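You operate a simulated robot arm through the tools that you are given. There is no shell and no other tool.

The job below is to be done with a simulated robot arm. You get a single attempt, and the scene is never put back.

JOB
Let the grey and the blue band down to their green marks.
Fine: turn a roll's dial to FREE before you turn that roll, and back to HOLD after; leave the third roll alone.
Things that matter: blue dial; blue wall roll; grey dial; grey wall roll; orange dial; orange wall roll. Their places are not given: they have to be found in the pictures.

The check looks at the end state, three seconds after you hand in, the way a careful person would. Anything else that was tipped, shoved, dropped, spilled or broken makes it a failure.

ROBOT AND FRAMES
A 6-joint arm with a two-finger parallel gripper, fixed in place. Base frame: the origin is at the foot of the arm, x ahead of it, y to its left, z up; the work surface is at about z = 0.9. Lengths are in m, angles in rad, forces in N, time in s.
With the tool pointing down near the work surface it reaches from about 0.2 to 0.66 m from the base axis. Its first joint turns from -2.897 to 2.897 rad. Payload 1.57 kg.
Tool frame: the origin (TCP) lies between the finger pads and is the grasp point; the fingertips stand 0.03 m ahead of it; z points along the fingers, y is the line along which they close. Largest opening 0.11 m; finger width 0.024, thickness 0.012; the body of the gripper, 0.048 by 0.112 m, starts 0.078 m behind the TCP.
Orientation is told as [roll, pitch, yaw] about the base's x, y, z axes, in that order, counted from this pose: with the fingers straight down and closing along the base's y, the tool's x points along the base's -x, its y along +y and its z along -z.

CONTROLS
- The arm moves only by the tool step_arm. Its argument "targets" is a list of rows, each a list of 7 numbers: the shift along the tool's x, y, z in m, then the turn, a rotation vector about the tool's x, y, z in rad, then the finger opening in m, from 0 to 0.11. In form: [[tx, ty, tz, ax, ay, az, grip], ...]. A call has 1 to 20 rows; each row is the pose to reach, as a shift and turn from the pose commanded when the call began, along the tool's axes at that moment. Each row takes 0.2 s and may step no farther than 0.05 m and 0.15 rad from the row before; otherwise, or with a gripper value out of range, the whole call is refused. A pose out of reach is approached as far as the arm can. The call stops where the force on the tool passes 80 N (or 10 N more than at its start, if that is more) or the arm is blocked; 0.2 s more then pass. The fingers move at their own pace (about 0.108 m/s each) and stop on an object; they squeeze with about 43 N. The grip force told is the motor's: it shows also when the fingers shut on nothing. Time passes only in rows, and 0.2 s behind the last, so rows that repeat a pose let the fingers close. The reply holds the time, the measured pose of the TCP, the force on the tool along the base axes, the opening and the grip force, in the units named above and with some noise, with the torque about the TCP (base axes, N m) and any sound that the robot's microphone picked up, and new pictures: "pictures" is both (left out), scene, wrist or none.
- Cameras (640 x 400 px; columns grow to the right, rows downward): "scene" is fixed at [0.0692, 0.5023, 1.7686]; the picture's right is [-0.78, -0.62, 0.00], its down [-0.29, 0.36, -0.89] and it looks along [0.55, -0.70, -0.46] (base axes); focal length 346 px, centre (320, 200). "wrist" rides on the gripper at [0.07, 0.016, -0.141] in the tool frame; the picture's right is [-0.23, 0.97, 0.00], its down [-0.85, -0.20, -0.48] and it looks along [-0.47, -0.11, 0.88] (tool axes); focal length 222 px, centre (320, 200).
- slide_trunk(by): slides the trunk up (or, below 0, down) by that many m; the arm rides with it, the base frame stays. It gives what a move gives, with no picture.
- point_at(camera, pixels): for up to 12 pixels [column, row] of the newest picture of that camera ("zoom" is the newest enlarged one), the place [x, y, z] in the base frame of the surface seen there, good to about 0.003 m, but the place of the scene camera against the robot may be out by one fixed shift of up to 0.025 m in any direction. It takes no simulated time.
- inspect(camera, box): a new picture of the part [left, top, right, bottom] of that camera's present view, enlarged. It takes no simulated time.
- finish_job(): hands the job in; it is judged then, once.

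Leave the gripper open and the arm clear of the work at the hand-in unless told otherwise.

The tools are called after ">>>" by a JSON object that holds its "op" and its "data". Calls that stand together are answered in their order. step_arm: Moves the arm, as the interface text tells. Its arguments: {"type":"object","properties":{"targets":{"type":"array","items":{"type":"array","items":{"type":"number"}}},"pictures":{"type":"string","enum":["both","scene","wrist","none"]}},"required":["targets"]} The other tools are called the same way: slide_trunk (by) slides the trunk up or down; point_at (camera, pixels) gives the place of the surface under pixels of a picture; inspect (camera, box) takes an enlarged picture of a part of a camera's view; finish_job () hands the job in.

At the start:

```text
t: 0.0
position: [0.472, -0.2676, 1.4209]
tool_rot: [0.0, 0.0, 0.001]
force: [0.5, 0.3, 0.5]
torque: [0.03, 0.0, 0.01]
gripper_width: 0.1099
grasp_force: 0.1
trunk travel left (down, up): [-0.4, 0.19]
```

scene: 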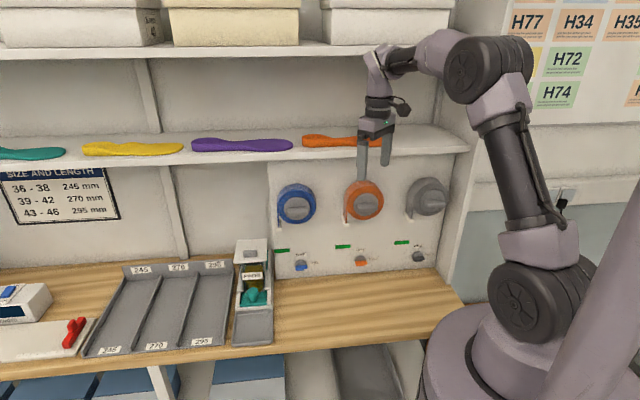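
wrist: 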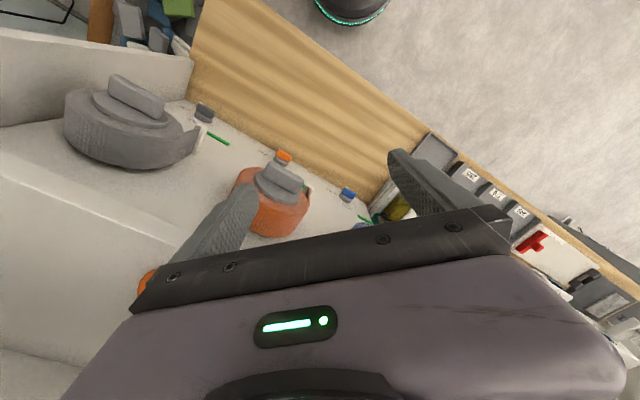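

I see three wall rolls (blue at about (297,203), orange at (363,200), grey at (428,197)), with small dials below them (301,265), (361,261), (418,256), and green marks at (282,250), (343,246), (402,242). I'll zoom in on them first.

>>> {"op": "inspect", "data": {"camera": "scene", "box": [260, 160, 460, 285]}}

>>> {"op": "inspect", "data": {"camera": "wrist", "box": [40, 60, 400, 285]}}

```text
3.20 times, centred on (360, 222) of scene
```

zoom: 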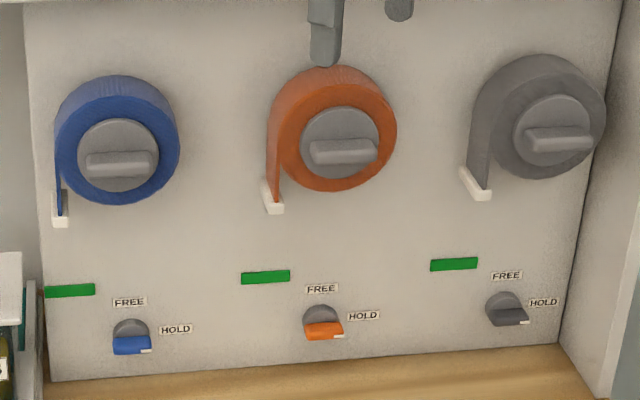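

```text
1.78 times, centred on (220, 172) of wrist
```

zoom: 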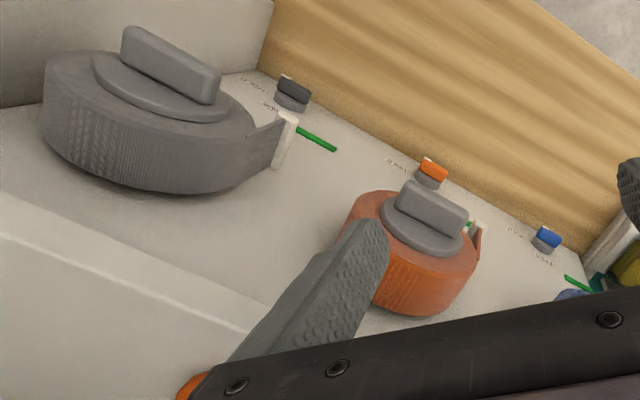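

Next I measure places in the scene picture: the roll centres, dials, marks, panel and hems.

>>> {"op": "inspect", "data": {"camera": "scene", "box": [260, 160, 460, 285]}}

>>> {"op": "point_at", "data": {"camera": "zoom", "pixels": [[118, 165], [343, 152], [562, 139], [132, 345], [323, 331], [510, 317], [70, 291], [265, 277], [453, 265], [62, 222], [275, 208], [480, 192]]}}

>>> {"op": "point_at", "data": {"camera": "zoom", "pixels": [[200, 50], [430, 50], [200, 250], [400, 240], [590, 50], [120, 362], [540, 335], [600, 300], [200, 390], [450, 370]]}}

```text
3.20 times, centred on (360, 222) of scene
```

zoom: 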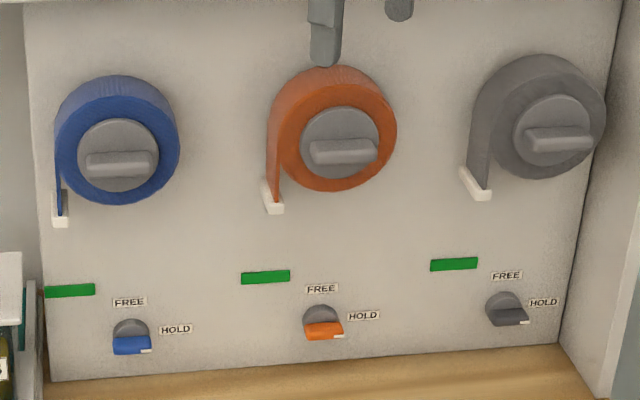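

```text
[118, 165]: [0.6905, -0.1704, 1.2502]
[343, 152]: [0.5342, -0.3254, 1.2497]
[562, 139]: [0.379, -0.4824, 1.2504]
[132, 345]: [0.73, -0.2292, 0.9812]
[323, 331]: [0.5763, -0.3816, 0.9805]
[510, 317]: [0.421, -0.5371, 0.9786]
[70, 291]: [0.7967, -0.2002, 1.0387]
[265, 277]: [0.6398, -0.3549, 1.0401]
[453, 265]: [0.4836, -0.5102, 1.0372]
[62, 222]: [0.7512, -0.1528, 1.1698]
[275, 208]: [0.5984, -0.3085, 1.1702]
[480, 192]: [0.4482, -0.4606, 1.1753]
```

```text
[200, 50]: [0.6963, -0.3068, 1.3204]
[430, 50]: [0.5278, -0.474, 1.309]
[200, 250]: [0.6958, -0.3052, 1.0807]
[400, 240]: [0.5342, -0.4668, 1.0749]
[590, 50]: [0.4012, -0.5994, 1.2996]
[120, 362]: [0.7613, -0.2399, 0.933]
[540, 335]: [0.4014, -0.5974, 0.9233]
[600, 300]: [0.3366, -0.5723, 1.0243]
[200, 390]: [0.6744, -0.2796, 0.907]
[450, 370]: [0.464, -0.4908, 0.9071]
```

The wall panel is turned 45° from base. Into the wall is u=(0.707,-0.707), along it to the left is v=(0.707,0.707), and the wall is at u≈0.709. Next I measure obstacles: shelf edge, side panel at the right, and the box left of the blue dial.

>>> {"op": "point_at", "data": {"camera": "scene", "pixels": [[300, 158], [300, 150], [440, 150], [467, 148], [420, 128], [350, 142], [240, 145], [470, 200], [460, 250], [445, 270], [462, 300], [480, 160]]}}

>>> {"op": "point_at", "data": {"camera": "scene", "pixels": [[250, 247], [262, 262], [268, 280], [272, 310], [255, 330], [240, 250], [252, 275], [252, 300], [330, 320], [400, 310], [200, 270], [268, 240]]}}

>>> {"op": "inspect", "data": {"camera": "scene", "box": [400, 100, 560, 320]}}

>>> {"op": "inspect", "data": {"camera": "scene", "box": [200, 200, 340, 360]}}

```text
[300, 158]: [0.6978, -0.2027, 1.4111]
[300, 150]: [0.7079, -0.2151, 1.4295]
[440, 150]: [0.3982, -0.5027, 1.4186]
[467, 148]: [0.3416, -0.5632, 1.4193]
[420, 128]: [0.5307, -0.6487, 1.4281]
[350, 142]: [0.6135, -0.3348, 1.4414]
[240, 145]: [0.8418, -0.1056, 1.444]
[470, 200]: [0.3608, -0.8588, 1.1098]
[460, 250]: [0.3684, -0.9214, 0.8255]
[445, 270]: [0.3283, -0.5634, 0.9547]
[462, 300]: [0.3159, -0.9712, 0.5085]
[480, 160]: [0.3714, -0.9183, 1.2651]
```

```text
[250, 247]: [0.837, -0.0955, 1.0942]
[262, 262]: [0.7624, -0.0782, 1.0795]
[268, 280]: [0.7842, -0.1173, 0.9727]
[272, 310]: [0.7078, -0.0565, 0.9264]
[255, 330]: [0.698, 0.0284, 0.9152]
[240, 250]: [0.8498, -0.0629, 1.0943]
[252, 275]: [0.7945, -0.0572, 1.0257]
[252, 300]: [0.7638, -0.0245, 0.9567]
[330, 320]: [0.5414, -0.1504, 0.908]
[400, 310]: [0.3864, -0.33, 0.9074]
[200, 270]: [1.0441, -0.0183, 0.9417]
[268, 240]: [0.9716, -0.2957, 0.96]
```

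```text
1.82 times, centred on (480, 210) of scene
```

zoom: 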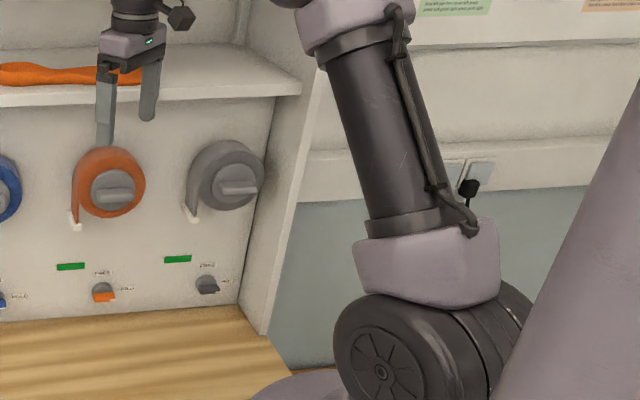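

```text
2.50 times, centred on (270, 280) of scene
```

zoom: 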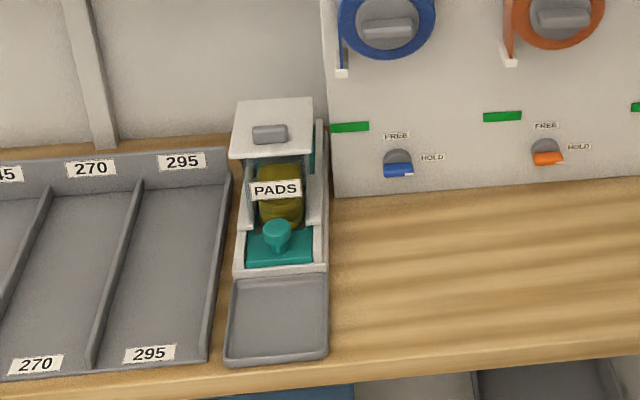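

The scene camera may be shifted, so I cross-check the same features with the wrist camera: marks, dials and knobs.

>>> {"op": "inspect", "data": {"camera": "wrist", "box": [40, 60, 400, 285]}}

>>> {"op": "point_at", "data": {"camera": "zoom", "pixels": [[316, 138], [433, 168], [294, 86], [548, 235], [165, 55], [435, 200], [288, 120], [477, 232], [580, 285], [200, 250], [150, 130], [230, 40]]}}

>>> {"op": "point_at", "data": {"camera": "scene", "pixels": [[401, 242], [343, 246], [282, 250]]}}

```text
1.78 times, centred on (220, 172) of wrist
```

zoom: 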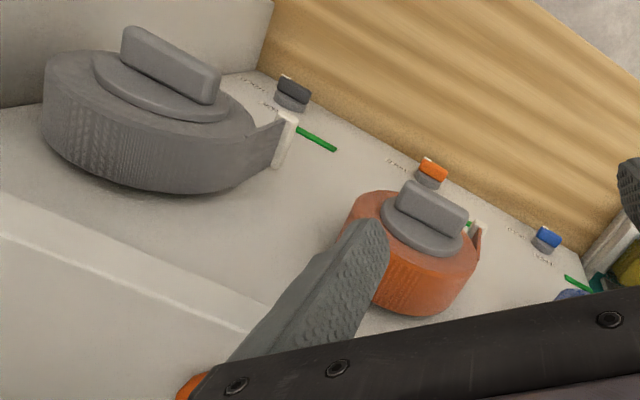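

```text
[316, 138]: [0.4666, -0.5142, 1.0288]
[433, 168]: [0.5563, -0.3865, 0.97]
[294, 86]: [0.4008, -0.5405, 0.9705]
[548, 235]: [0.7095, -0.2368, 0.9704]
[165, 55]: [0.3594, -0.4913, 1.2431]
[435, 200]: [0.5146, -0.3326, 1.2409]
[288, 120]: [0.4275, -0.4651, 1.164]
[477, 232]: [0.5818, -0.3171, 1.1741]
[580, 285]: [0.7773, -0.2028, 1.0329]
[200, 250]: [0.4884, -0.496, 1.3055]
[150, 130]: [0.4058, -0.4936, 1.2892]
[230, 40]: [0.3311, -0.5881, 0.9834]
```

```text
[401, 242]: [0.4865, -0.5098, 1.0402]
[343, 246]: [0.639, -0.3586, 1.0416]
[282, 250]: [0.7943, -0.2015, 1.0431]
```

Comparing the same features, the scene camera reads about (+0.020, +0.005, +0.010) too high against the wrist camera. In robot coordinates that gives:
- **Wall:** u≈0.699.
- **Knobs:** z≈1.24, bar front u≈0.598, v≈0.350 (blue), 0.130 (orange), -0.091 (grey).
- **Dials:** z≈0.970, front u≈0.667, v≈0.336 (blue), 0.120 (orange), -0.100 (grey).

I'll first back off from the wall by 0.08 m and yaw the tool 45° so its x axis lies along the wall.

>>> {"op": "step_arm", "data": {"targets": [[0.0095, 0.0095, 0, 0, 0, -0.1309, 0.09], [0.019, 0.019, 0, 0, 0, -0.2618, 0.09], [0.0285, 0.0285, 0, 0, 0, -0.3927, 0.09], [0.038, 0.038, 0, 0, 0, -0.5236, 0.09], [0.0475, 0.0475, 0, 0, 0, -0.6545, 0.09], [0.0566, 0.0566, 0, 0, 0, -0.7854, 0.09]]}}

```text
t: 1.4
position: [0.4147, -0.2108, 1.4202]
tool_rot: [-0.001, 0.0, 0.786]
force: [-0.8, 0.2, 0.0]
torque: [0.01, 0.0, 0.01]
gripper_width: 0.09
grasp_force: 0.0
trunk travel left (down, up): [-0.4, 0.19]
```

scene: 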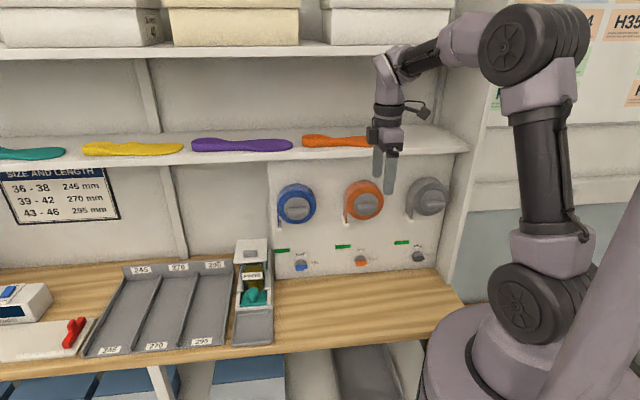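
wrist: 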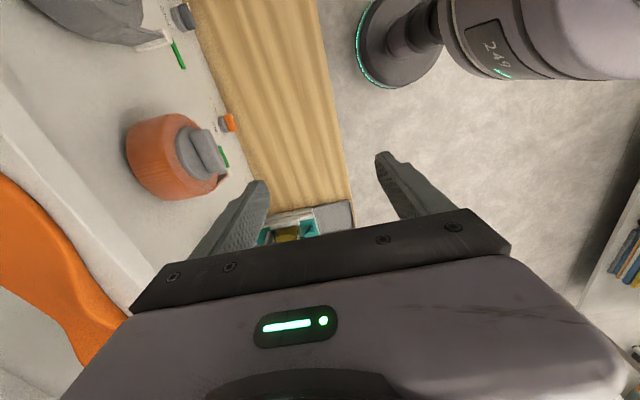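

The pose is as expected (x along the wall to the right, y away from the wall). Next I tilt the tool 90° about its x so the fingers point at the wall, lowering to z≈1.24 along the way. First half now.

>>> {"op": "step_arm", "data": {"targets": [[0, 0, 0.015, 0.1309, 0, 0, 0.09], [0, 0, 0.03, 0.2618, 0, 0, 0.09], [0, 0, 0.045, 0.3927, 0, 0, 0.09], [0, 0, 0.06, 0.5236, 0, 0, 0.09], [0, 0, 0.075, 0.6545, 0, 0, 0.09], [0, 0, 0.09, 0.7854, 0, 0, 0.09]]}}

```text
t: 2.8
position: [0.4097, -0.2177, 1.3396]
tool_rot: [-0.706, 0.026, 0.765]
force: [-0.2, -0.1, -0.7]
torque: [0.02, -0.01, 0.02]
gripper_width: 0.0899
grasp_force: 0.0
out of reach, approached as far as the arm can: row 5, 6
trunk travel left (down, up): [-0.4, 0.19]
```

scene: 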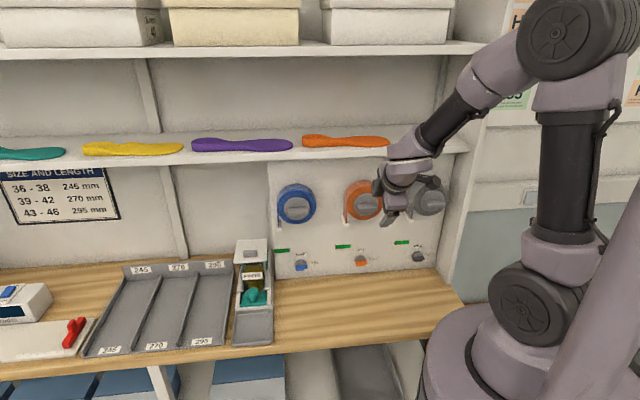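
wrist: 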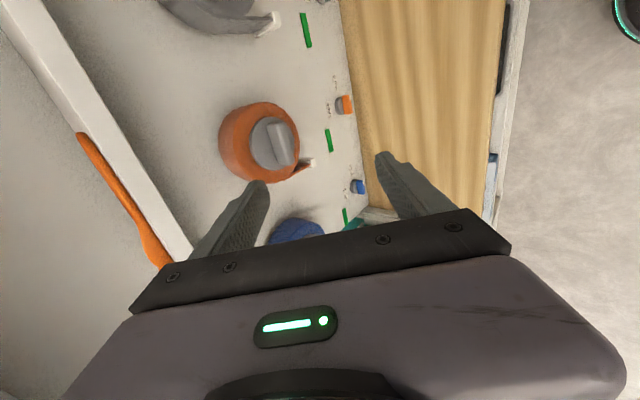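

The last rows were out of reach, because the elbow is folded too far at this short distance. I measure the shoulder, elbow and table front edge to choose a trunk height.

>>> {"op": "point_at", "data": {"camera": "scene", "pixels": [[525, 305], [560, 35], [410, 335], [300, 360], [200, 372], [460, 303], [400, 190], [545, 250], [480, 75], [470, 350], [600, 100], [350, 375]]}}

```text
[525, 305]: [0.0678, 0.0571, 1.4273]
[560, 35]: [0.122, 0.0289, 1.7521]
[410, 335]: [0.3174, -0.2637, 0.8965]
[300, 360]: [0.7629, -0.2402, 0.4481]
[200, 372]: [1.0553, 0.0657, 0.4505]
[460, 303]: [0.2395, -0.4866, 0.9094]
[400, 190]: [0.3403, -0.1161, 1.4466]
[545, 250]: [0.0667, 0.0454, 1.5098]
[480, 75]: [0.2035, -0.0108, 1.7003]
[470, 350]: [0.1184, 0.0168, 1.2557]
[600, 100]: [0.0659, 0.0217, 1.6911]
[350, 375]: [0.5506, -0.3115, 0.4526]
```

The shoulder sits at z≈1.42, well above the work. Lowering the trunk will unfold the elbow. The tool is at u≈0.44 with only open table below it, so a 0.2 m drop is safe.

>>> {"op": "slide_trunk", "data": {"by": -0.2}}

```text
t: 5.0
position: [0.4094, -0.2173, 1.1397]
tool_rot: [-0.704, 0.026, 0.763]
force: [-0.8, 0.9, 0.2]
torque: [-0.04, 0.01, -0.01]
gripper_width: 0.09
grasp_force: 0.1
trunk travel left (down, up): [-0.2, 0.39]
```

Next I finish the tilt to horizontal (0.867 rad more about tool x) while rising about 0.1 m and moving 0.04 m toward the wall.

>>> {"op": "step_arm", "data": {"targets": [[0, -0.0136, -0.0072, 0.124, 0, 0, 0.09], [0, -0.0272, -0.0144, 0.248, 0, 0, 0.09], [0, -0.0408, -0.0216, 0.372, 0, 0, 0.09], [0, -0.0544, -0.0287, 0.496, 0, 0, 0.09], [0, -0.068, -0.0359, 0.62, 0, 0, 0.09], [0, -0.0816, -0.0431, 0.744, 0, 0, 0.09], [0, -0.0952, -0.0503, 0.867, 0, 0, 0.09]]}}

```text
t: 6.6
position: [0.4476, -0.2176, 1.2582]
tool_rot: [-1.563, 0.025, 0.749]
force: [0.3, -0.2, 0.9]
torque: [0.0, -0.03, 0.01]
gripper_width: 0.09
grasp_force: 0.0
out of reach, approached as far as the arm can: row 5, 6, 7
trunk travel left (down, up): [-0.2, 0.39]
```

scene: 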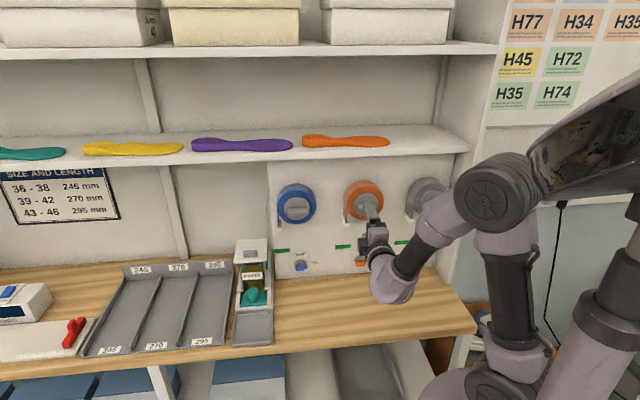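
wrist: 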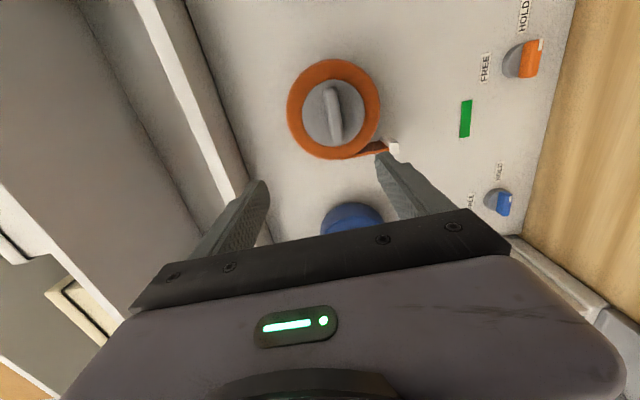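

The tool is now horizontal. I check where the wrist links sit relative to the gripper, since clearance to the table matters for the low dials.

>>> {"op": "inspect", "data": {"camera": "scene", "box": [330, 130, 570, 330]}}

>>> {"op": "point_at", "data": {"camera": "scene", "pixels": [[368, 205], [372, 235], [380, 260], [392, 285], [392, 300], [410, 265], [425, 240], [405, 295], [490, 195], [450, 215]]}}

>>> {"op": "point_at", "data": {"camera": "wrist", "pixels": [[334, 115], [325, 85], [338, 140], [530, 58], [503, 203], [466, 118], [355, 218], [250, 120], [470, 40], [393, 148], [375, 110], [290, 110]]}}

```text
2.00 times, centred on (450, 230) of scene
```

zoom: 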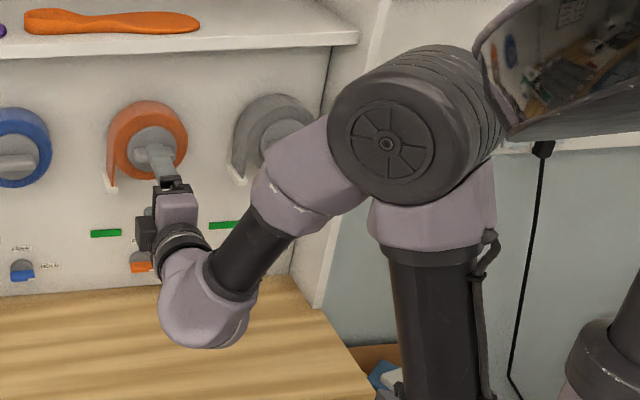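

```text
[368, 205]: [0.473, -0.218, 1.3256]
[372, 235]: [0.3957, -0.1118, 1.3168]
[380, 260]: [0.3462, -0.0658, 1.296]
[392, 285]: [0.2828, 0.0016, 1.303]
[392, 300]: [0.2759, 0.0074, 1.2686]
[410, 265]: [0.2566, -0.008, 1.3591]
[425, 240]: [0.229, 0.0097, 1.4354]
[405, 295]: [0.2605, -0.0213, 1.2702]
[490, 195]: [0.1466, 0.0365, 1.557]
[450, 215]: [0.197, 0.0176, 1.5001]
```

```text
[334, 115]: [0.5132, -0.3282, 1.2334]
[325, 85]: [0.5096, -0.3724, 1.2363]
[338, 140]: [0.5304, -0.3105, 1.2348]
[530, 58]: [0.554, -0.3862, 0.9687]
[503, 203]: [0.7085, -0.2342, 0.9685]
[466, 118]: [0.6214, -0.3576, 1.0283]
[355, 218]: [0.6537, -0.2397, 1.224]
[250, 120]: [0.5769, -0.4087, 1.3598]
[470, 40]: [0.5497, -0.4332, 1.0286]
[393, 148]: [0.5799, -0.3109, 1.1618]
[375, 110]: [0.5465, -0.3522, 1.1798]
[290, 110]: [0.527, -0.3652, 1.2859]
```

Wrist-camera readings confirm the positions: orange knob at v=0.131, z=1.234; orange dial at v=0.119, z=0.969; blue dial at v=0.335, z=0.9685. I'll correct the small orientation error and move down and slightly forward into open space.

>>> {"op": "step_arm", "data": {"targets": [[-0.0013, 0.0248, 0.0202, 0.002, -0.009, 0.006, 0.06], [-0.0027, 0.0497, 0.0404, 0.004, -0.018, 0.012, 0.06], [-0.004, 0.0745, 0.0606, 0.006, -0.027, 0.019, 0.06], [-0.0054, 0.0993, 0.0808, 0.008, -0.036, 0.025, 0.06]], "pictures": "none"}}

```text
t: 7.6
position: [0.5444, -0.2213, 1.192]
tool_rot: [-1.549, 0.001, 0.755]
force: [0.9, 0.2, -0.6]
torque: [0.0, -0.03, -0.01]
gripper_width: 0.06
grasp_force: 0.0
out of reach, approached as far as the arm can: row 1, 2, 3, 4
trunk travel left (down, up): [-0.2, 0.39]
```

The rows were reported out of reach and the tool drifted to v≈0.23, so a wrist joint limit seems to be involved. I'll probe with a roll about the tool axis toward "camera up" to see if that frees things.

>>> {"op": "step_arm", "data": {"targets": [[0, 0, 0, 0, 0, -0.14, 0.06], [0, 0, 0, 0, 0, -0.28, 0.06], [0, 0, 0, 0, 0, -0.42, 0.06], [0, 0, 0, 0, 0, -0.56, 0.06]], "pictures": "scene"}}

```text
t: 8.6
position: [0.542, -0.2214, 1.1948]
tool_rot: [-1.543, 0.565, 0.768]
force: [0.1, -0.1, -0.2]
torque: [0.01, 0.0, 0.01]
gripper_width: 0.0602
grasp_force: 0.1
trunk travel left (down, up): [-0.2, 0.39]
```

scene: 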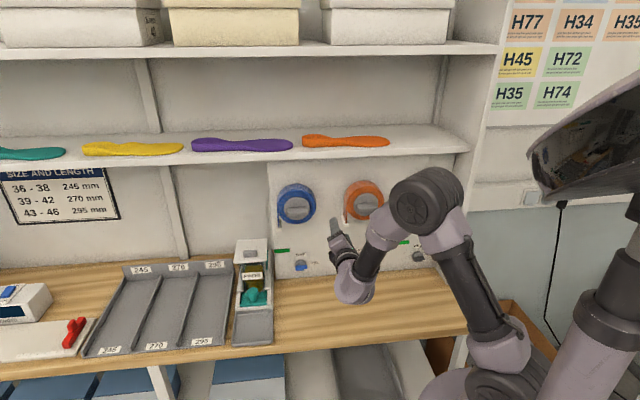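

That worked without any complaint, so the limit lies on the "camera right" side. I probe how far the roll goes in this (counter-clockwise) direction, in free space.

>>> {"op": "step_arm", "data": {"targets": [[0, 0, 0, 0, 0, -0.14, 0.06], [0, 0, 0, 0, 0, -0.28, 0.06], [0, 0, 0, 0, 0, -0.42, 0.06], [0, 0, 0, 0, 0, -0.56, 0.06], [0, 0, 0, 0, 0, -0.7, 0.06], [0, 0, 0, 0, 0, -0.84, 0.06], [0, 0, 0, 0, 0, -0.98, 0.06], [0, 0, 0, 0, 0, -1.12, 0.06], [0, 0, 0, 0, 0, -1.26, 0.06], [0, 0, 0, 0, 0, -1.4, 0.06], [0, 0, 0, 0, 0, -1.54, 0.06], [0, 0, 0, 0, 0, -1.68, 0.06], [0, 0, 0, 0, 0, -1.82, 0.06], [0, 0, 0, 0, 0, -1.96, 0.06]], "pictures": "scene"}}

```text
t: 11.6
position: [0.5415, -0.2204, 1.1937]
tool_rot: [1.544, 0.617, -2.404]
force: [-0.4, -0.3, 0.0]
torque: [0.01, 0.0, 0.0]
gripper_width: 0.0598
grasp_force: 0.0
trunk travel left (down, up): [-0.2, 0.39]
```

scene: 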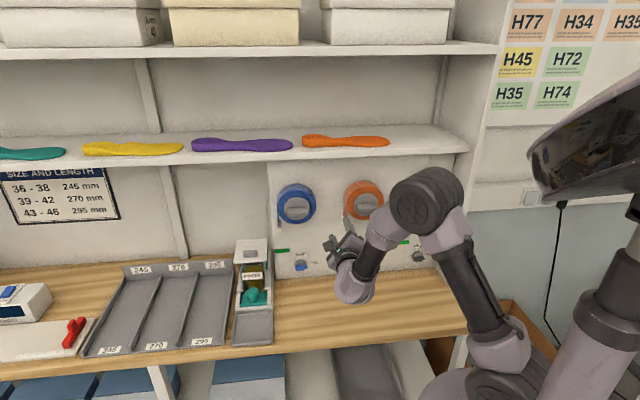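

Rolling goes well to about 144° counter-clockwise from pose A. I probe a bit further to know the upper limit.

>>> {"op": "step_arm", "data": {"targets": [[0, 0, 0, 0, 0, -0.14, 0.06], [0, 0, 0, 0, 0, -0.28, 0.06], [0, 0, 0, 0, 0, -0.42, 0.06], [0, 0, 0, 0, 0, -0.56, 0.06], [0, 0, 0, 0, 0, -0.7, 0.06], [0, 0, 0, 0, 0, -0.84, 0.06], [0, 0, 0, 0, 0, -0.98, 0.06], [0, 0, 0, 0, 0, -1.12, 0.06]], "pictures": "both"}}

```text
t: 13.4
position: [0.5424, -0.2211, 1.1935]
tool_rot: [1.544, -0.502, -2.376]
force: [0.3, -0.4, 0.6]
torque: [0.05, -0.03, 0.0]
gripper_width: 0.0601
grasp_force: 0.1
trunk travel left (down, up): [-0.2, 0.39]
```

scene: 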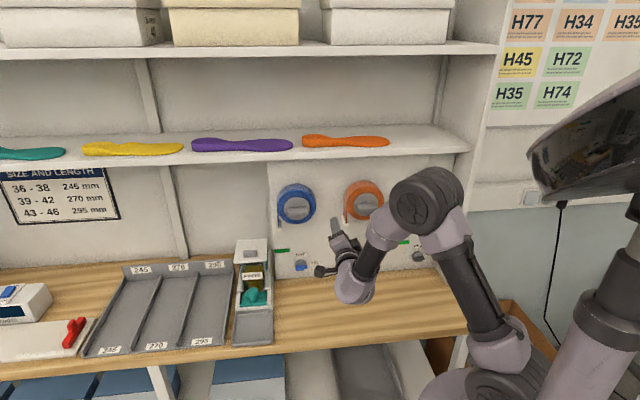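
wrist: 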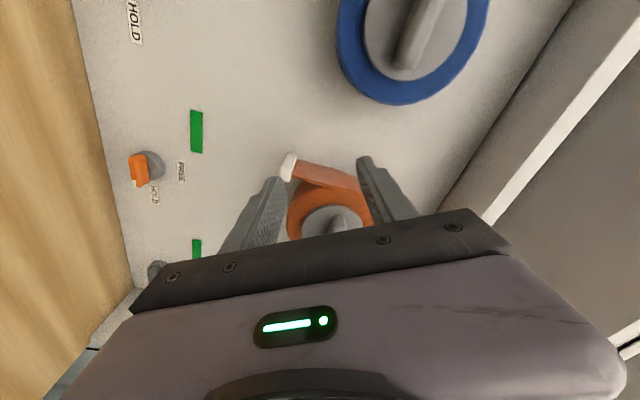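

The roll range is ample up to ~208°. I'll work with the camera up or to the left. Now I move to a staging pose in front of the grey dial (u≈0.56, v≈-0.10, z≈0.969) with the camera up, so the fingers close horizontally.

>>> {"op": "step_arm", "data": {"targets": [[-0.0119, -0.0235, 0.0024, -0.0003, 0.0032, 0.1381, 0.08], [-0.0237, -0.0471, 0.0048, -0.0005, 0.0065, 0.2763, 0.08], [-0.0356, -0.0706, 0.0072, -0.0008, 0.0097, 0.4144, 0.08], [-0.0474, -0.0941, 0.0096, -0.0011, 0.0129, 0.5526, 0.08], [-0.0593, -0.1176, 0.012, -0.0013, 0.0162, 0.6907, 0.08], [-0.0712, -0.1412, 0.0144, -0.0016, 0.0194, 0.8289, 0.08], [-0.083, -0.1647, 0.0168, -0.0019, 0.0226, 0.967, 0.08], [-0.0949, -0.1882, 0.0193, -0.0021, 0.0259, 1.1052, 0.08], [-0.1067, -0.2117, 0.0217, -0.0024, 0.0291, 1.2433, 0.08], [-0.1186, -0.2353, 0.0241, -0.0027, 0.0323, 1.3815, 0.08], [-0.1305, -0.2588, 0.0265, -0.0029, 0.0356, 1.5196, 0.08], [-0.1423, -0.2823, 0.0289, -0.0032, 0.0388, 1.6578, 0.08], [-0.1542, -0.3058, 0.0313, -0.0035, 0.042, 1.7959, 0.08], [-0.166, -0.3294, 0.0337, -0.0037, 0.0453, 1.9341, 0.08], [-0.1779, -0.3529, 0.0361, -0.004, 0.0485, 2.0722, 0.08]]}}

```text
t: 16.6
position: [0.5355, -0.2866, 1.0425]
tool_rot: [0.373, 1.458, 2.536]
force: [0.6, 0.4, 0.2]
torque: [-0.03, 0.01, -0.02]
gripper_width: 0.08
grasp_force: 0.1
out of reach, approached as far as the arm can: row 1, 2, 3, 4, 5, 6, 7, 8, 9, 10, 11, 12, 13, 14, 15
trunk travel left (down, up): [-0.2, 0.39]
```

scene: 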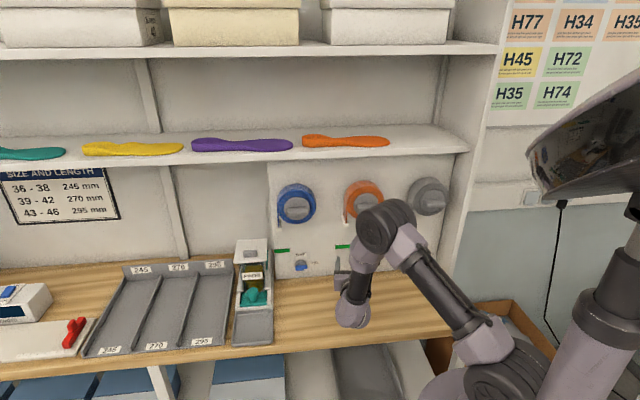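
wrist: 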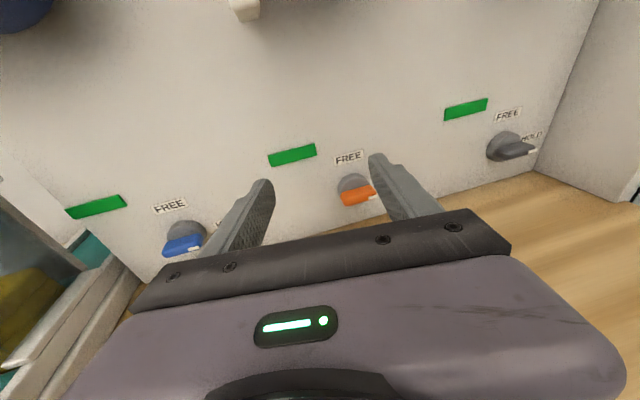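

All rows were clipped. With the shoulder this high the forearm must hang nearly vertical, and the wrist runs out of bend. The remedy is a lower trunk. First I raise the tool and pull back between the blue and orange knobs (u≈0.53, v≈0.23, z≈1.20).

>>> {"op": "step_arm", "data": {"targets": [[0.0304, -0.0074, -0.0154, 0.039, 0.022, 0.006, 0.06], [0.0608, -0.0147, -0.0308, 0.077, 0.044, 0.012, 0.06], [0.0911, -0.0221, -0.0461, 0.116, 0.065, 0.019, 0.06], [0.1215, -0.0294, -0.0615, 0.154, 0.087, 0.025, 0.06], [0.1519, -0.0368, -0.0769, 0.193, 0.109, 0.031, 0.06]], "pictures": "scene"}}

```text
t: 17.8
position: [0.5439, -0.2071, 1.2079]
tool_rot: [0.566, 1.564, 2.914]
force: [0.3, 0.4, -0.4]
torque: [0.03, 0.04, 0.0]
gripper_width: 0.0599
grasp_force: 0.1
out of reach, approached as far as the arm can: row 2, 3, 4, 5
trunk travel left (down, up): [-0.2, 0.39]
```

scene: 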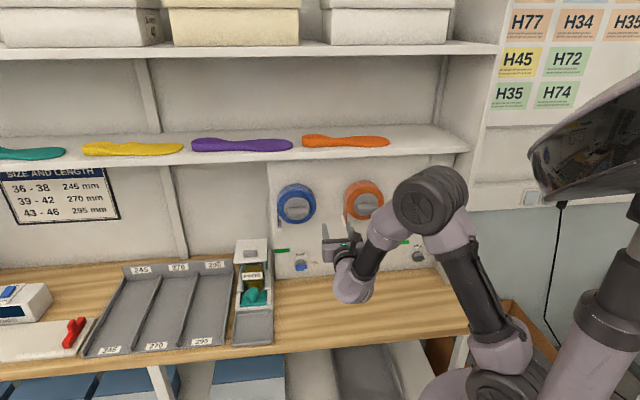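

Tool is at u≈0.53, v≈0.24, z≈1.21, clear of everything. Lowering the trunk 0.2 m puts the tool at z≈1.01, still above the table (0.90).

>>> {"op": "slide_trunk", "data": {"by": -0.2}}

```text
t: 19.9
position: [0.5458, -0.2069, 1.0083]
tool_rot: [0.524, 1.566, 2.873]
force: [-0.9, -0.3, 1.0]
torque: [-0.03, -0.02, -0.03]
gripper_width: 0.06
grasp_force: 0.0
trunk travel left (down, up): [0.0, 0.59]
```

Orientation is near-ideal (camera up, pointing at the wall). Now I slide right along the wall to the grey dial staging point at u≈0.56, v≈-0.10, z≈0.985.

>>> {"op": "step_arm", "data": {"targets": [[-0.0024, 0.0339, 0.003, 0.001, 0, 0, 0.06], [-0.0047, 0.0678, 0.0061, 0.002, 0.001, 0, 0.06], [-0.0071, 0.1016, 0.0091, 0.003, 0.001, 0, 0.06], [-0.0095, 0.1355, 0.0122, 0.004, 0.002, 0, 0.06], [-0.0119, 0.1694, 0.0152, 0.005, 0.002, 0, 0.06], [-0.0142, 0.2033, 0.0182, 0.006, 0.003, 0, 0.06], [-0.0166, 0.2372, 0.0213, 0.007, 0.003, 0, 0.06], [-0.019, 0.271, 0.0243, 0.007, 0.004, 0, 0.06], [-0.0213, 0.3049, 0.0274, 0.007, 0.004, 0, 0.06], [-0.0237, 0.3388, 0.0304, 0.007, 0.004, 0, 0.06]]}}

```text
t: 22.1
position: [0.3972, -0.2752, 1.1112]
tool_rot: [0.063, 1.516, 2.339]
force: [-2.3, 1.8, -0.1]
torque: [0.04, 0.05, 0.09]
gripper_width: 0.06
grasp_force: 0.1
out of reach, approached as far as the arm can: row 1, 2, 3, 4, 5, 6, 7, 8, 9, 10
trunk travel left (down, up): [0.0, 0.59]
```

scene: 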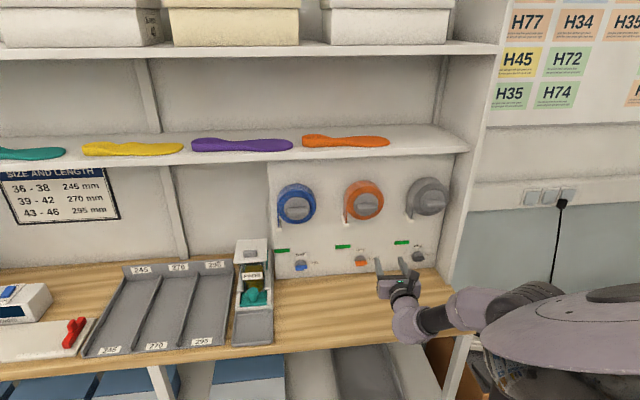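
wrist: 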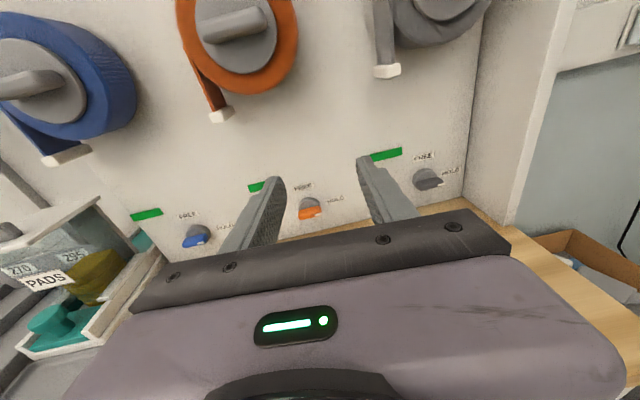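

Rows were clipped again and the tool ended at u≈0.476, v≈0.086, z≈1.11. I look closely at the arm's configuration.

>>> {"op": "inspect", "data": {"camera": "scene", "box": [340, 230, 640, 400]}}

>>> {"op": "point_at", "data": {"camera": "scene", "pixels": [[395, 270], [400, 295], [405, 320], [430, 318], [480, 310], [520, 300], [545, 295], [600, 300], [500, 330], [610, 350], [560, 320], [580, 380]]}}

```text
2.13 times, centred on (490, 315) of scene
```

zoom: 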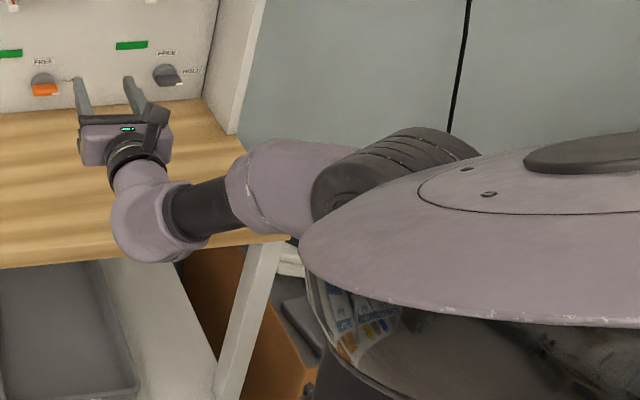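

```text
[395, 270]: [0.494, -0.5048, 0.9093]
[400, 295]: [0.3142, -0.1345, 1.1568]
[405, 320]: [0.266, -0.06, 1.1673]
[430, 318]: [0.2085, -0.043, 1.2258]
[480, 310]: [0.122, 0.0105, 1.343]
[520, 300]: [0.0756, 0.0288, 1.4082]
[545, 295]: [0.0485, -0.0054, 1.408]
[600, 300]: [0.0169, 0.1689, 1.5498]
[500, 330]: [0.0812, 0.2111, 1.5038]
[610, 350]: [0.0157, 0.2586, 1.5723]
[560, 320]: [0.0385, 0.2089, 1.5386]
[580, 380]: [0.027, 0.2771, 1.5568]
```

From these positions I infer two limits: the wrist can bend only about 75° from the forearm, and the elbow folds only to about 138°. With the trunk at its lowest, grey dial and knob should be reachable if I stay at u≥0.58. I move to u=0.58, v=-0.09, z=1.10 and square the tool up.

>>> {"op": "step_arm", "data": {"targets": [[-0.0009, 0.0279, 0.0198, 0.0133, 0.0091, 0, 0.06], [-0.0017, 0.0558, 0.0396, 0.0267, 0.0183, 0, 0.06], [-0.0026, 0.0838, 0.0594, 0.04, 0.0274, 0.001, 0.06], [-0.0034, 0.1117, 0.0791, 0.0533, 0.0365, 0.001, 0.06], [-0.0043, 0.1396, 0.0989, 0.0667, 0.0457, 0.001, 0.06], [-0.0051, 0.1675, 0.1187, 0.08, 0.0548, 0.0013, 0.06]]}}

```text
t: 23.5
position: [0.4491, -0.3854, 1.182]
tool_rot: [0.076, 1.502, 2.334]
force: [1.3, -1.0, -0.2]
torque: [0.03, 0.02, 0.01]
gripper_width: 0.0599
grasp_force: 0.0
out of reach, approached as far as the arm can: row 1, 2, 3, 4, 5, 6
trunk travel left (down, up): [0.0, 0.59]
```

scene: 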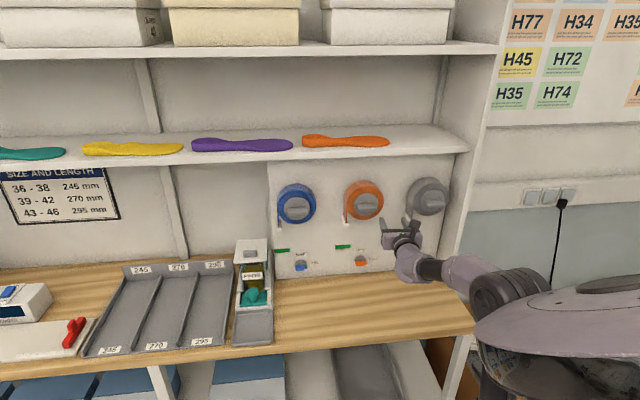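
wrist: 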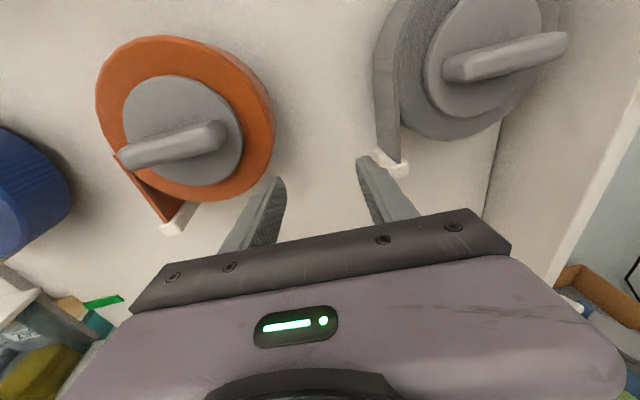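

The tool was again pushed left and up. This now looks like a forearm-roll limit, since it lets the tool point only to the right of the arm's own plane. The blue side satisfies that naturally, so I'll do blue first and approach grey later from the other wrist branch. I move down-left to u≈0.58, v≈0.25, z≈1.03.

>>> {"op": "step_arm", "data": {"targets": [[-0.0218, -0.0291, -0.0028, 0.014, 0.0098, 0, 0.06], [-0.0436, -0.0583, -0.0056, 0.028, 0.0196, 0.001, 0.06], [-0.0654, -0.0874, -0.0084, 0.042, 0.0294, 0.001, 0.06], [-0.0871, -0.1165, -0.0113, 0.056, 0.0392, 0.001, 0.06], [-0.1089, -0.1456, -0.0141, 0.07, 0.049, 0.001, 0.06], [-0.1307, -0.1748, -0.0169, 0.084, 0.0588, 0.002, 0.06], [-0.1525, -0.2039, -0.0197, 0.098, 0.0686, 0.002, 0.06]]}}

```text
t: 25.1
position: [0.5869, -0.2337, 1.033]
tool_rot: [-2.676, 1.57, -0.319]
force: [-0.2, -0.6, 0.7]
torque: [0.03, 0.0, 0.02]
gripper_width: 0.06
grasp_force: 0.0
trunk travel left (down, up): [0.0, 0.59]
```

scene: 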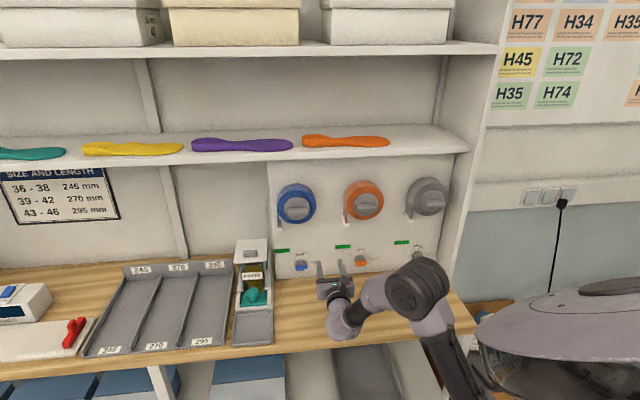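
wrist: 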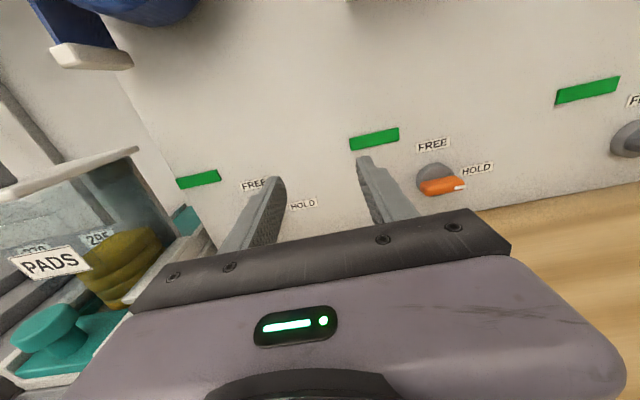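

The target was reached exactly with no clipping, so that theory holds. Now I test rolling to φ=0 (fingers closing vertically, camera right), which suits the horizontal bar of the blue dial at HOLD.

>>> {"op": "step_arm", "data": {"targets": [[0, 0, 0, 0, 0, 0.1428, 0.06], [0, 0, 0, 0, 0, 0.2856, 0.06], [0, 0, 0, 0, 0, 0.4284, 0.06], [0, 0, 0, 0, 0, 0.5712, 0.06], [0, 0, 0, 0, 0, 0.714, 0.06], [0, 0, 0, 0, 0, 0.8568, 0.06], [0, 0, 0, 0, 0, 0.9996, 0.06], [0, 0, 0, 0, 0, 1.1424, 0.06], [0, 0, 0, 0, 0, 1.2852, 0.06], [0, 0, 0, 0, 0, 1.428, 0.06], [0, 0, 0, 0, 0, 1.5708, 0.06]]}}

```text
t: 27.5
position: [0.5854, -0.233, 1.0346]
tool_rot: [-1.571, -0.003, 0.786]
force: [0.2, -0.5, 0.3]
torque: [0.01, -0.02, -0.01]
gripper_width: 0.0601
grasp_force: 0.1
trunk travel left (down, up): [0.0, 0.59]
```

scene: 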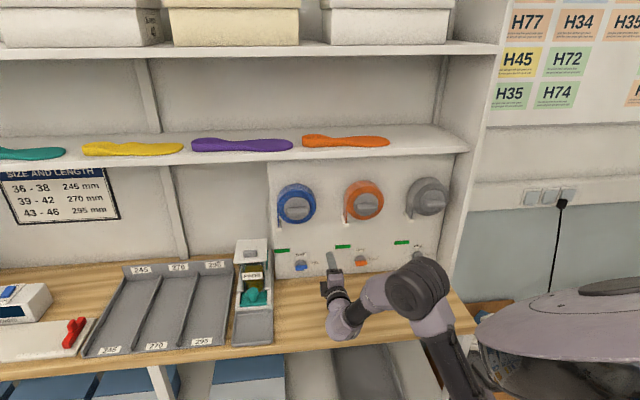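
wrist: 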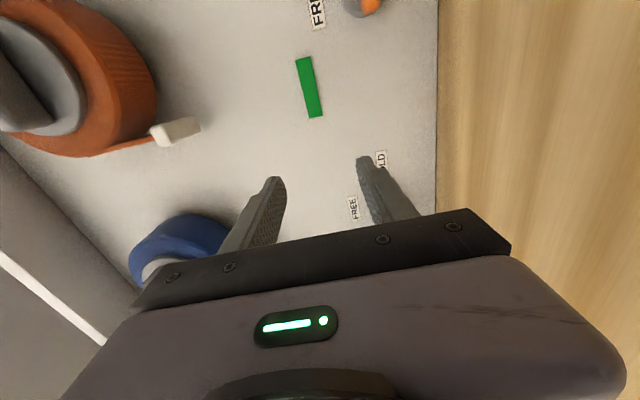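

φ=0 is reachable. Before descending to the dial's height, I check how low the wrist links hang relative to the tool, using their visible lower edges.

>>> {"op": "inspect", "data": {"camera": "scene", "box": [270, 230, 460, 370]}}

>>> {"op": "point_at", "data": {"camera": "scene", "pixels": [[338, 336], [345, 339], [352, 337], [340, 320], [333, 325], [335, 300], [340, 345], [330, 290], [360, 300], [300, 352], [380, 345], [420, 335]]}}

```text
2.86 times, centred on (365, 300) of scene
```

zoom: 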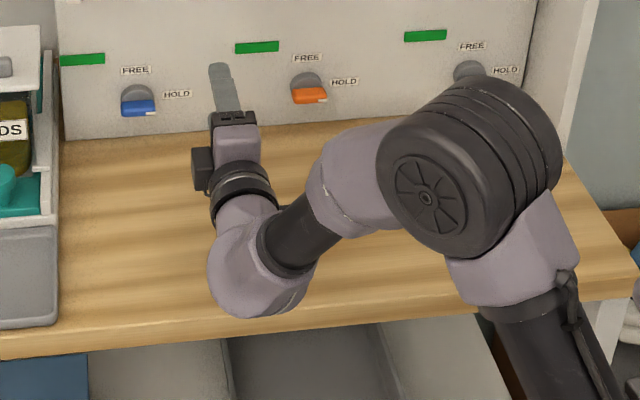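

```text
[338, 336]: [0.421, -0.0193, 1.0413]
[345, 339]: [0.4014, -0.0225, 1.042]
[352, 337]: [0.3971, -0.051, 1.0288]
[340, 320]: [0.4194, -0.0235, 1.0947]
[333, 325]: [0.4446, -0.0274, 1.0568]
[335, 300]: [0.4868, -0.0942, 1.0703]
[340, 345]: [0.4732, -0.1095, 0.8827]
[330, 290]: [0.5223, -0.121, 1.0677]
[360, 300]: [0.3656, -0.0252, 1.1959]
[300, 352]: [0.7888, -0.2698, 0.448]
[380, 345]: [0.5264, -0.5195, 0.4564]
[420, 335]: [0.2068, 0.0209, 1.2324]
```

The wrist underside stays about 0.04 m below the tool axis and is in front of the table edge (u≈0.40), so z≈0.97 is safe. I move to u=0.60, v=0.336, z=0.972, right in front of the blue dial.

>>> {"op": "step_arm", "data": {"targets": [[-0.0217, 0.0156, 0.0053, 0, 0, 0, 0.06], [-0.0434, 0.0313, 0.0107, 0, 0, 0, 0.06], [-0.0651, 0.047, 0.016, 0, 0, 0, 0.06], [-0.0868, 0.0626, 0.0213, 0, 0, 0, 0.06]]}}

```text
t: 28.5
position: [0.6613, -0.1869, 0.9713]
tool_rot: [-1.571, 0.001, 0.786]
force: [-0.2, 0.1, 0.2]
torque: [-0.02, -0.02, -0.01]
gripper_width: 0.0598
grasp_force: 0.0
trunk travel left (down, up): [0.0, 0.59]
```

scene: 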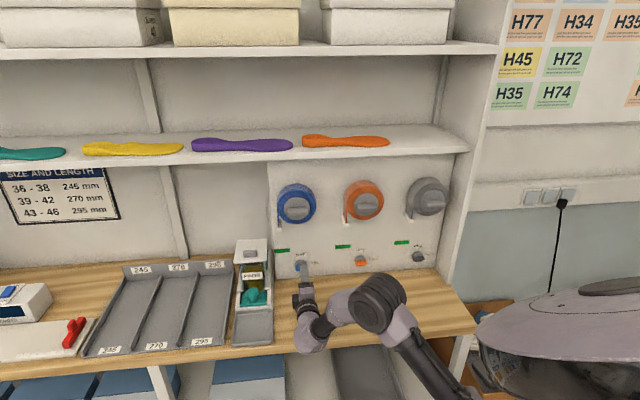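
wrist: 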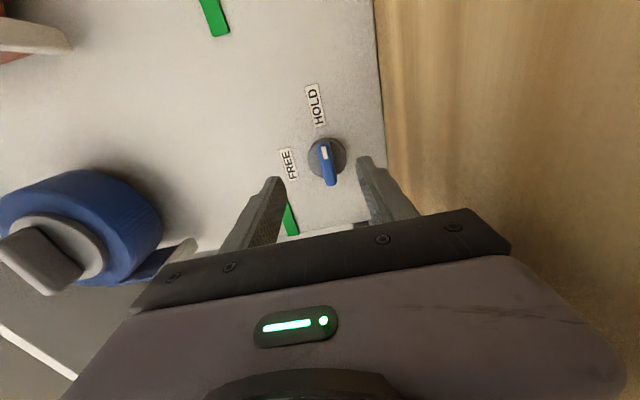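

The blue dial shows between the fingers at about (328,162), with the white tick toward HOLD. I zoom and measure it.

>>> {"op": "inspect", "data": {"camera": "wrist", "box": [270, 110, 400, 200]}}

>>> {"op": "point_at", "data": {"camera": "wrist", "pixels": [[324, 147], [327, 165], [331, 184], [322, 170], [333, 170], [340, 158], [316, 152], [290, 215], [300, 170], [350, 200], [264, 220], [390, 200]]}}

```text
4.44 times, centred on (335, 155) of wrist
```

zoom: 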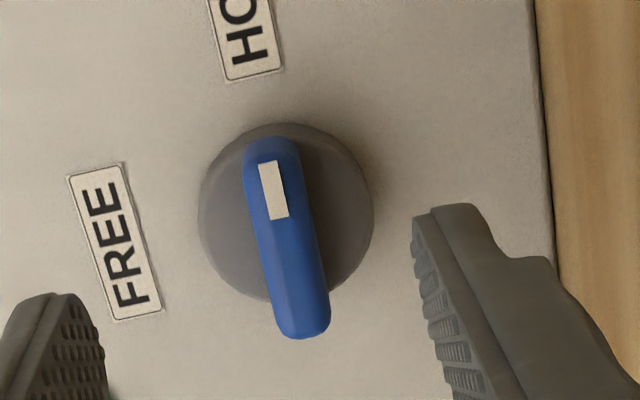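

```text
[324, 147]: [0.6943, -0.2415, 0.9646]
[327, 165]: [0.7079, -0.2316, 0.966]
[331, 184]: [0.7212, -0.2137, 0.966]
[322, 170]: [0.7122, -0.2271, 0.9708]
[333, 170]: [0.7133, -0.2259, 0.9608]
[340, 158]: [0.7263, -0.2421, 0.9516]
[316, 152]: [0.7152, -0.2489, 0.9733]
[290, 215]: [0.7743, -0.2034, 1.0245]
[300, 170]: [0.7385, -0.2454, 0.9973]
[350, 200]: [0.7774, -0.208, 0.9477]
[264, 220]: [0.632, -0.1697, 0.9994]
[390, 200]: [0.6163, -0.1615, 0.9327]
```

The blue dial's bar is centred at v≈0.338, z≈0.966, with its front at u≈0.662 and the disc at u≈0.683. It is about 42 mm long and 12 mm wide. I align and advance so the tips reach u≈0.678, with the fingers open to 0.045.

>>> {"op": "step_arm", "data": {"targets": [[-0.0025, 0.0053, 0, 0, 0, 0, 0.045], [-0.0025, 0.0053, 0, 0, 0, 0, 0.045], [-0.0025, 0.0053, 0.016, 0, 0, 0, 0.045], [-0.0025, 0.0053, 0.032, 0, 0, 0, 0.045], [-0.0025, 0.0053, 0.048, 0, 0, 0, 0.045]], "pictures": "wrist"}}

```text
t: 29.7
position: [0.6986, -0.2199, 0.9665]
tool_rot: [-1.573, 0.0, 0.785]
force: [0.2, 0.2, 0.1]
torque: [0.04, 0.02, -0.02]
gripper_width: 0.045
grasp_force: 0.1
trunk travel left (down, up): [0.0, 0.59]
```

wrist: 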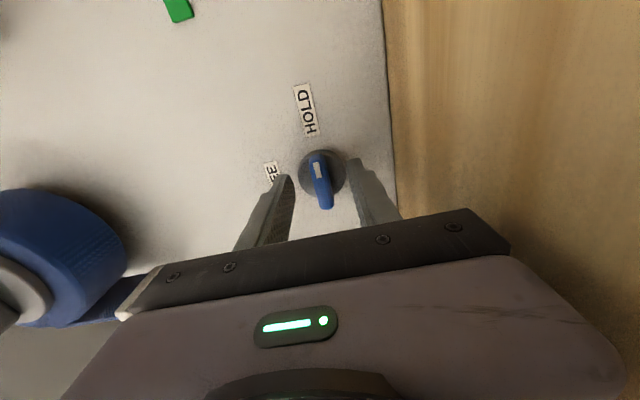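

The bar is nicely centred between the pads. I close the fingers on it.

>>> {"op": "step_arm", "data": {"targets": [[0, 0, 0, 0, 0, 0, 0.02], [0, 0, 0, 0, 0, 0, 0.0], [0, 0, 0, 0, 0, 0, 0.0], [0, 0, 0, 0, 0, 0, 0.0]], "pictures": "wrist"}}

```text
t: 30.7
position: [0.6983, -0.2199, 0.9649]
tool_rot: [-1.571, 0.0, 0.785]
force: [-3.6, -0.6, -8.4]
torque: [0.04, 0.07, -0.09]
gripper_width: 0.0128
grasp_force: 29.6
trunk travel left (down, up): [0.0, 0.59]
```

wrist: 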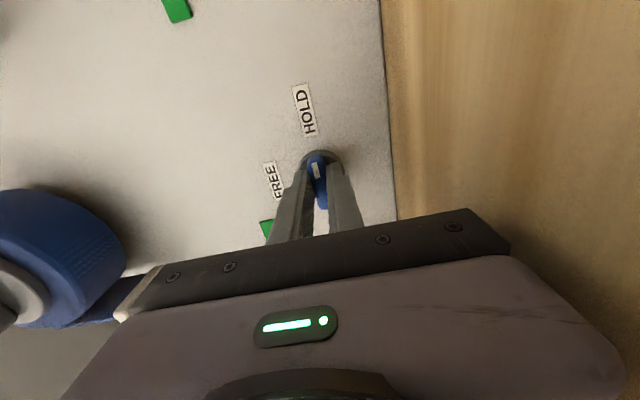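

The bar is gripped (12.8 mm wide). The small downward load says my axis is ~1–2 mm high, so I shift down 1.5 mm and turn counter-clockwise in parts, watching forces.

>>> {"op": "step_arm", "data": {"targets": [[0, 0.0015, 0, 0, 0, 0, 0.0], [0, 0.0015, 0, 0, 0, -0.1, 0.0], [0, 0.0015, 0, 0, 0, -0.2, 0.0], [0, 0.0015, 0, 0, 0, -0.3, 0.0], [0, 0.0015, 0, 0, 0, -0.4, 0.0]], "pictures": "wrist"}}

```text
t: 31.9
position: [0.6974, -0.2196, 0.9662]
tool_rot: [-1.574, 0.4, 0.785]
force: [6.1, -6.5, 9.2]
torque: [0.2, 0.15, 0.47]
gripper_width: 0.0126
grasp_force: 30.1
trunk travel left (down, up): [0.0, 0.59]
```

wrist: 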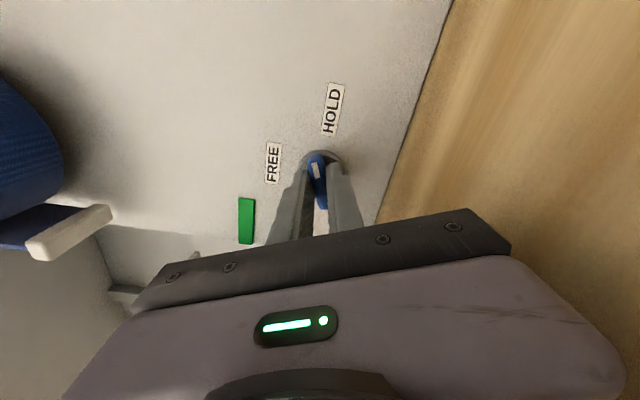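

The dial turns with the fingers; loads stay under 12 N. I relax by 1 mm upward and continue the remaining 1.17 rad.

>>> {"op": "step_arm", "data": {"targets": [[0.0004, -0.0009, -0.0005, 0, 0, -0.13, 0.0], [0.0004, -0.0009, -0.0005, 0, 0, -0.26, 0.0], [0.0004, -0.0009, -0.0005, 0, 0, -0.39, 0.0], [0.0004, -0.0009, -0.0005, 0, 0, -0.52, 0.0], [0.0004, -0.0009, -0.0005, 0, 0, -0.65, 0.0]], "pictures": "wrist"}}

```text
t: 33.1
position: [0.6983, -0.2187, 0.9675]
tool_rot: [-1.577, 1.05, 0.784]
force: [24.2, -7.2, 24.1]
torque: [-0.17, -0.3, 0.07]
gripper_width: 0.0129
grasp_force: 29.1
trunk travel left (down, up): [0.0, 0.59]
```

wrist: 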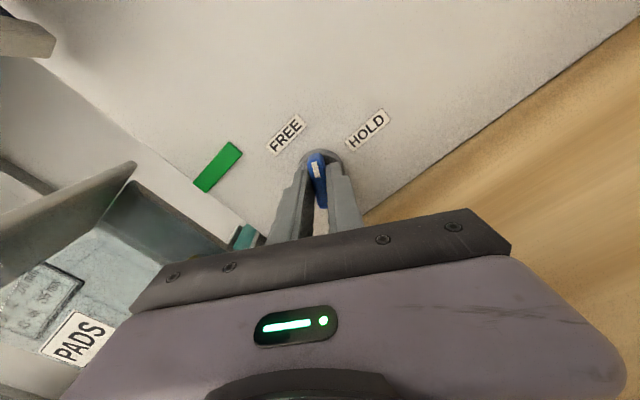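

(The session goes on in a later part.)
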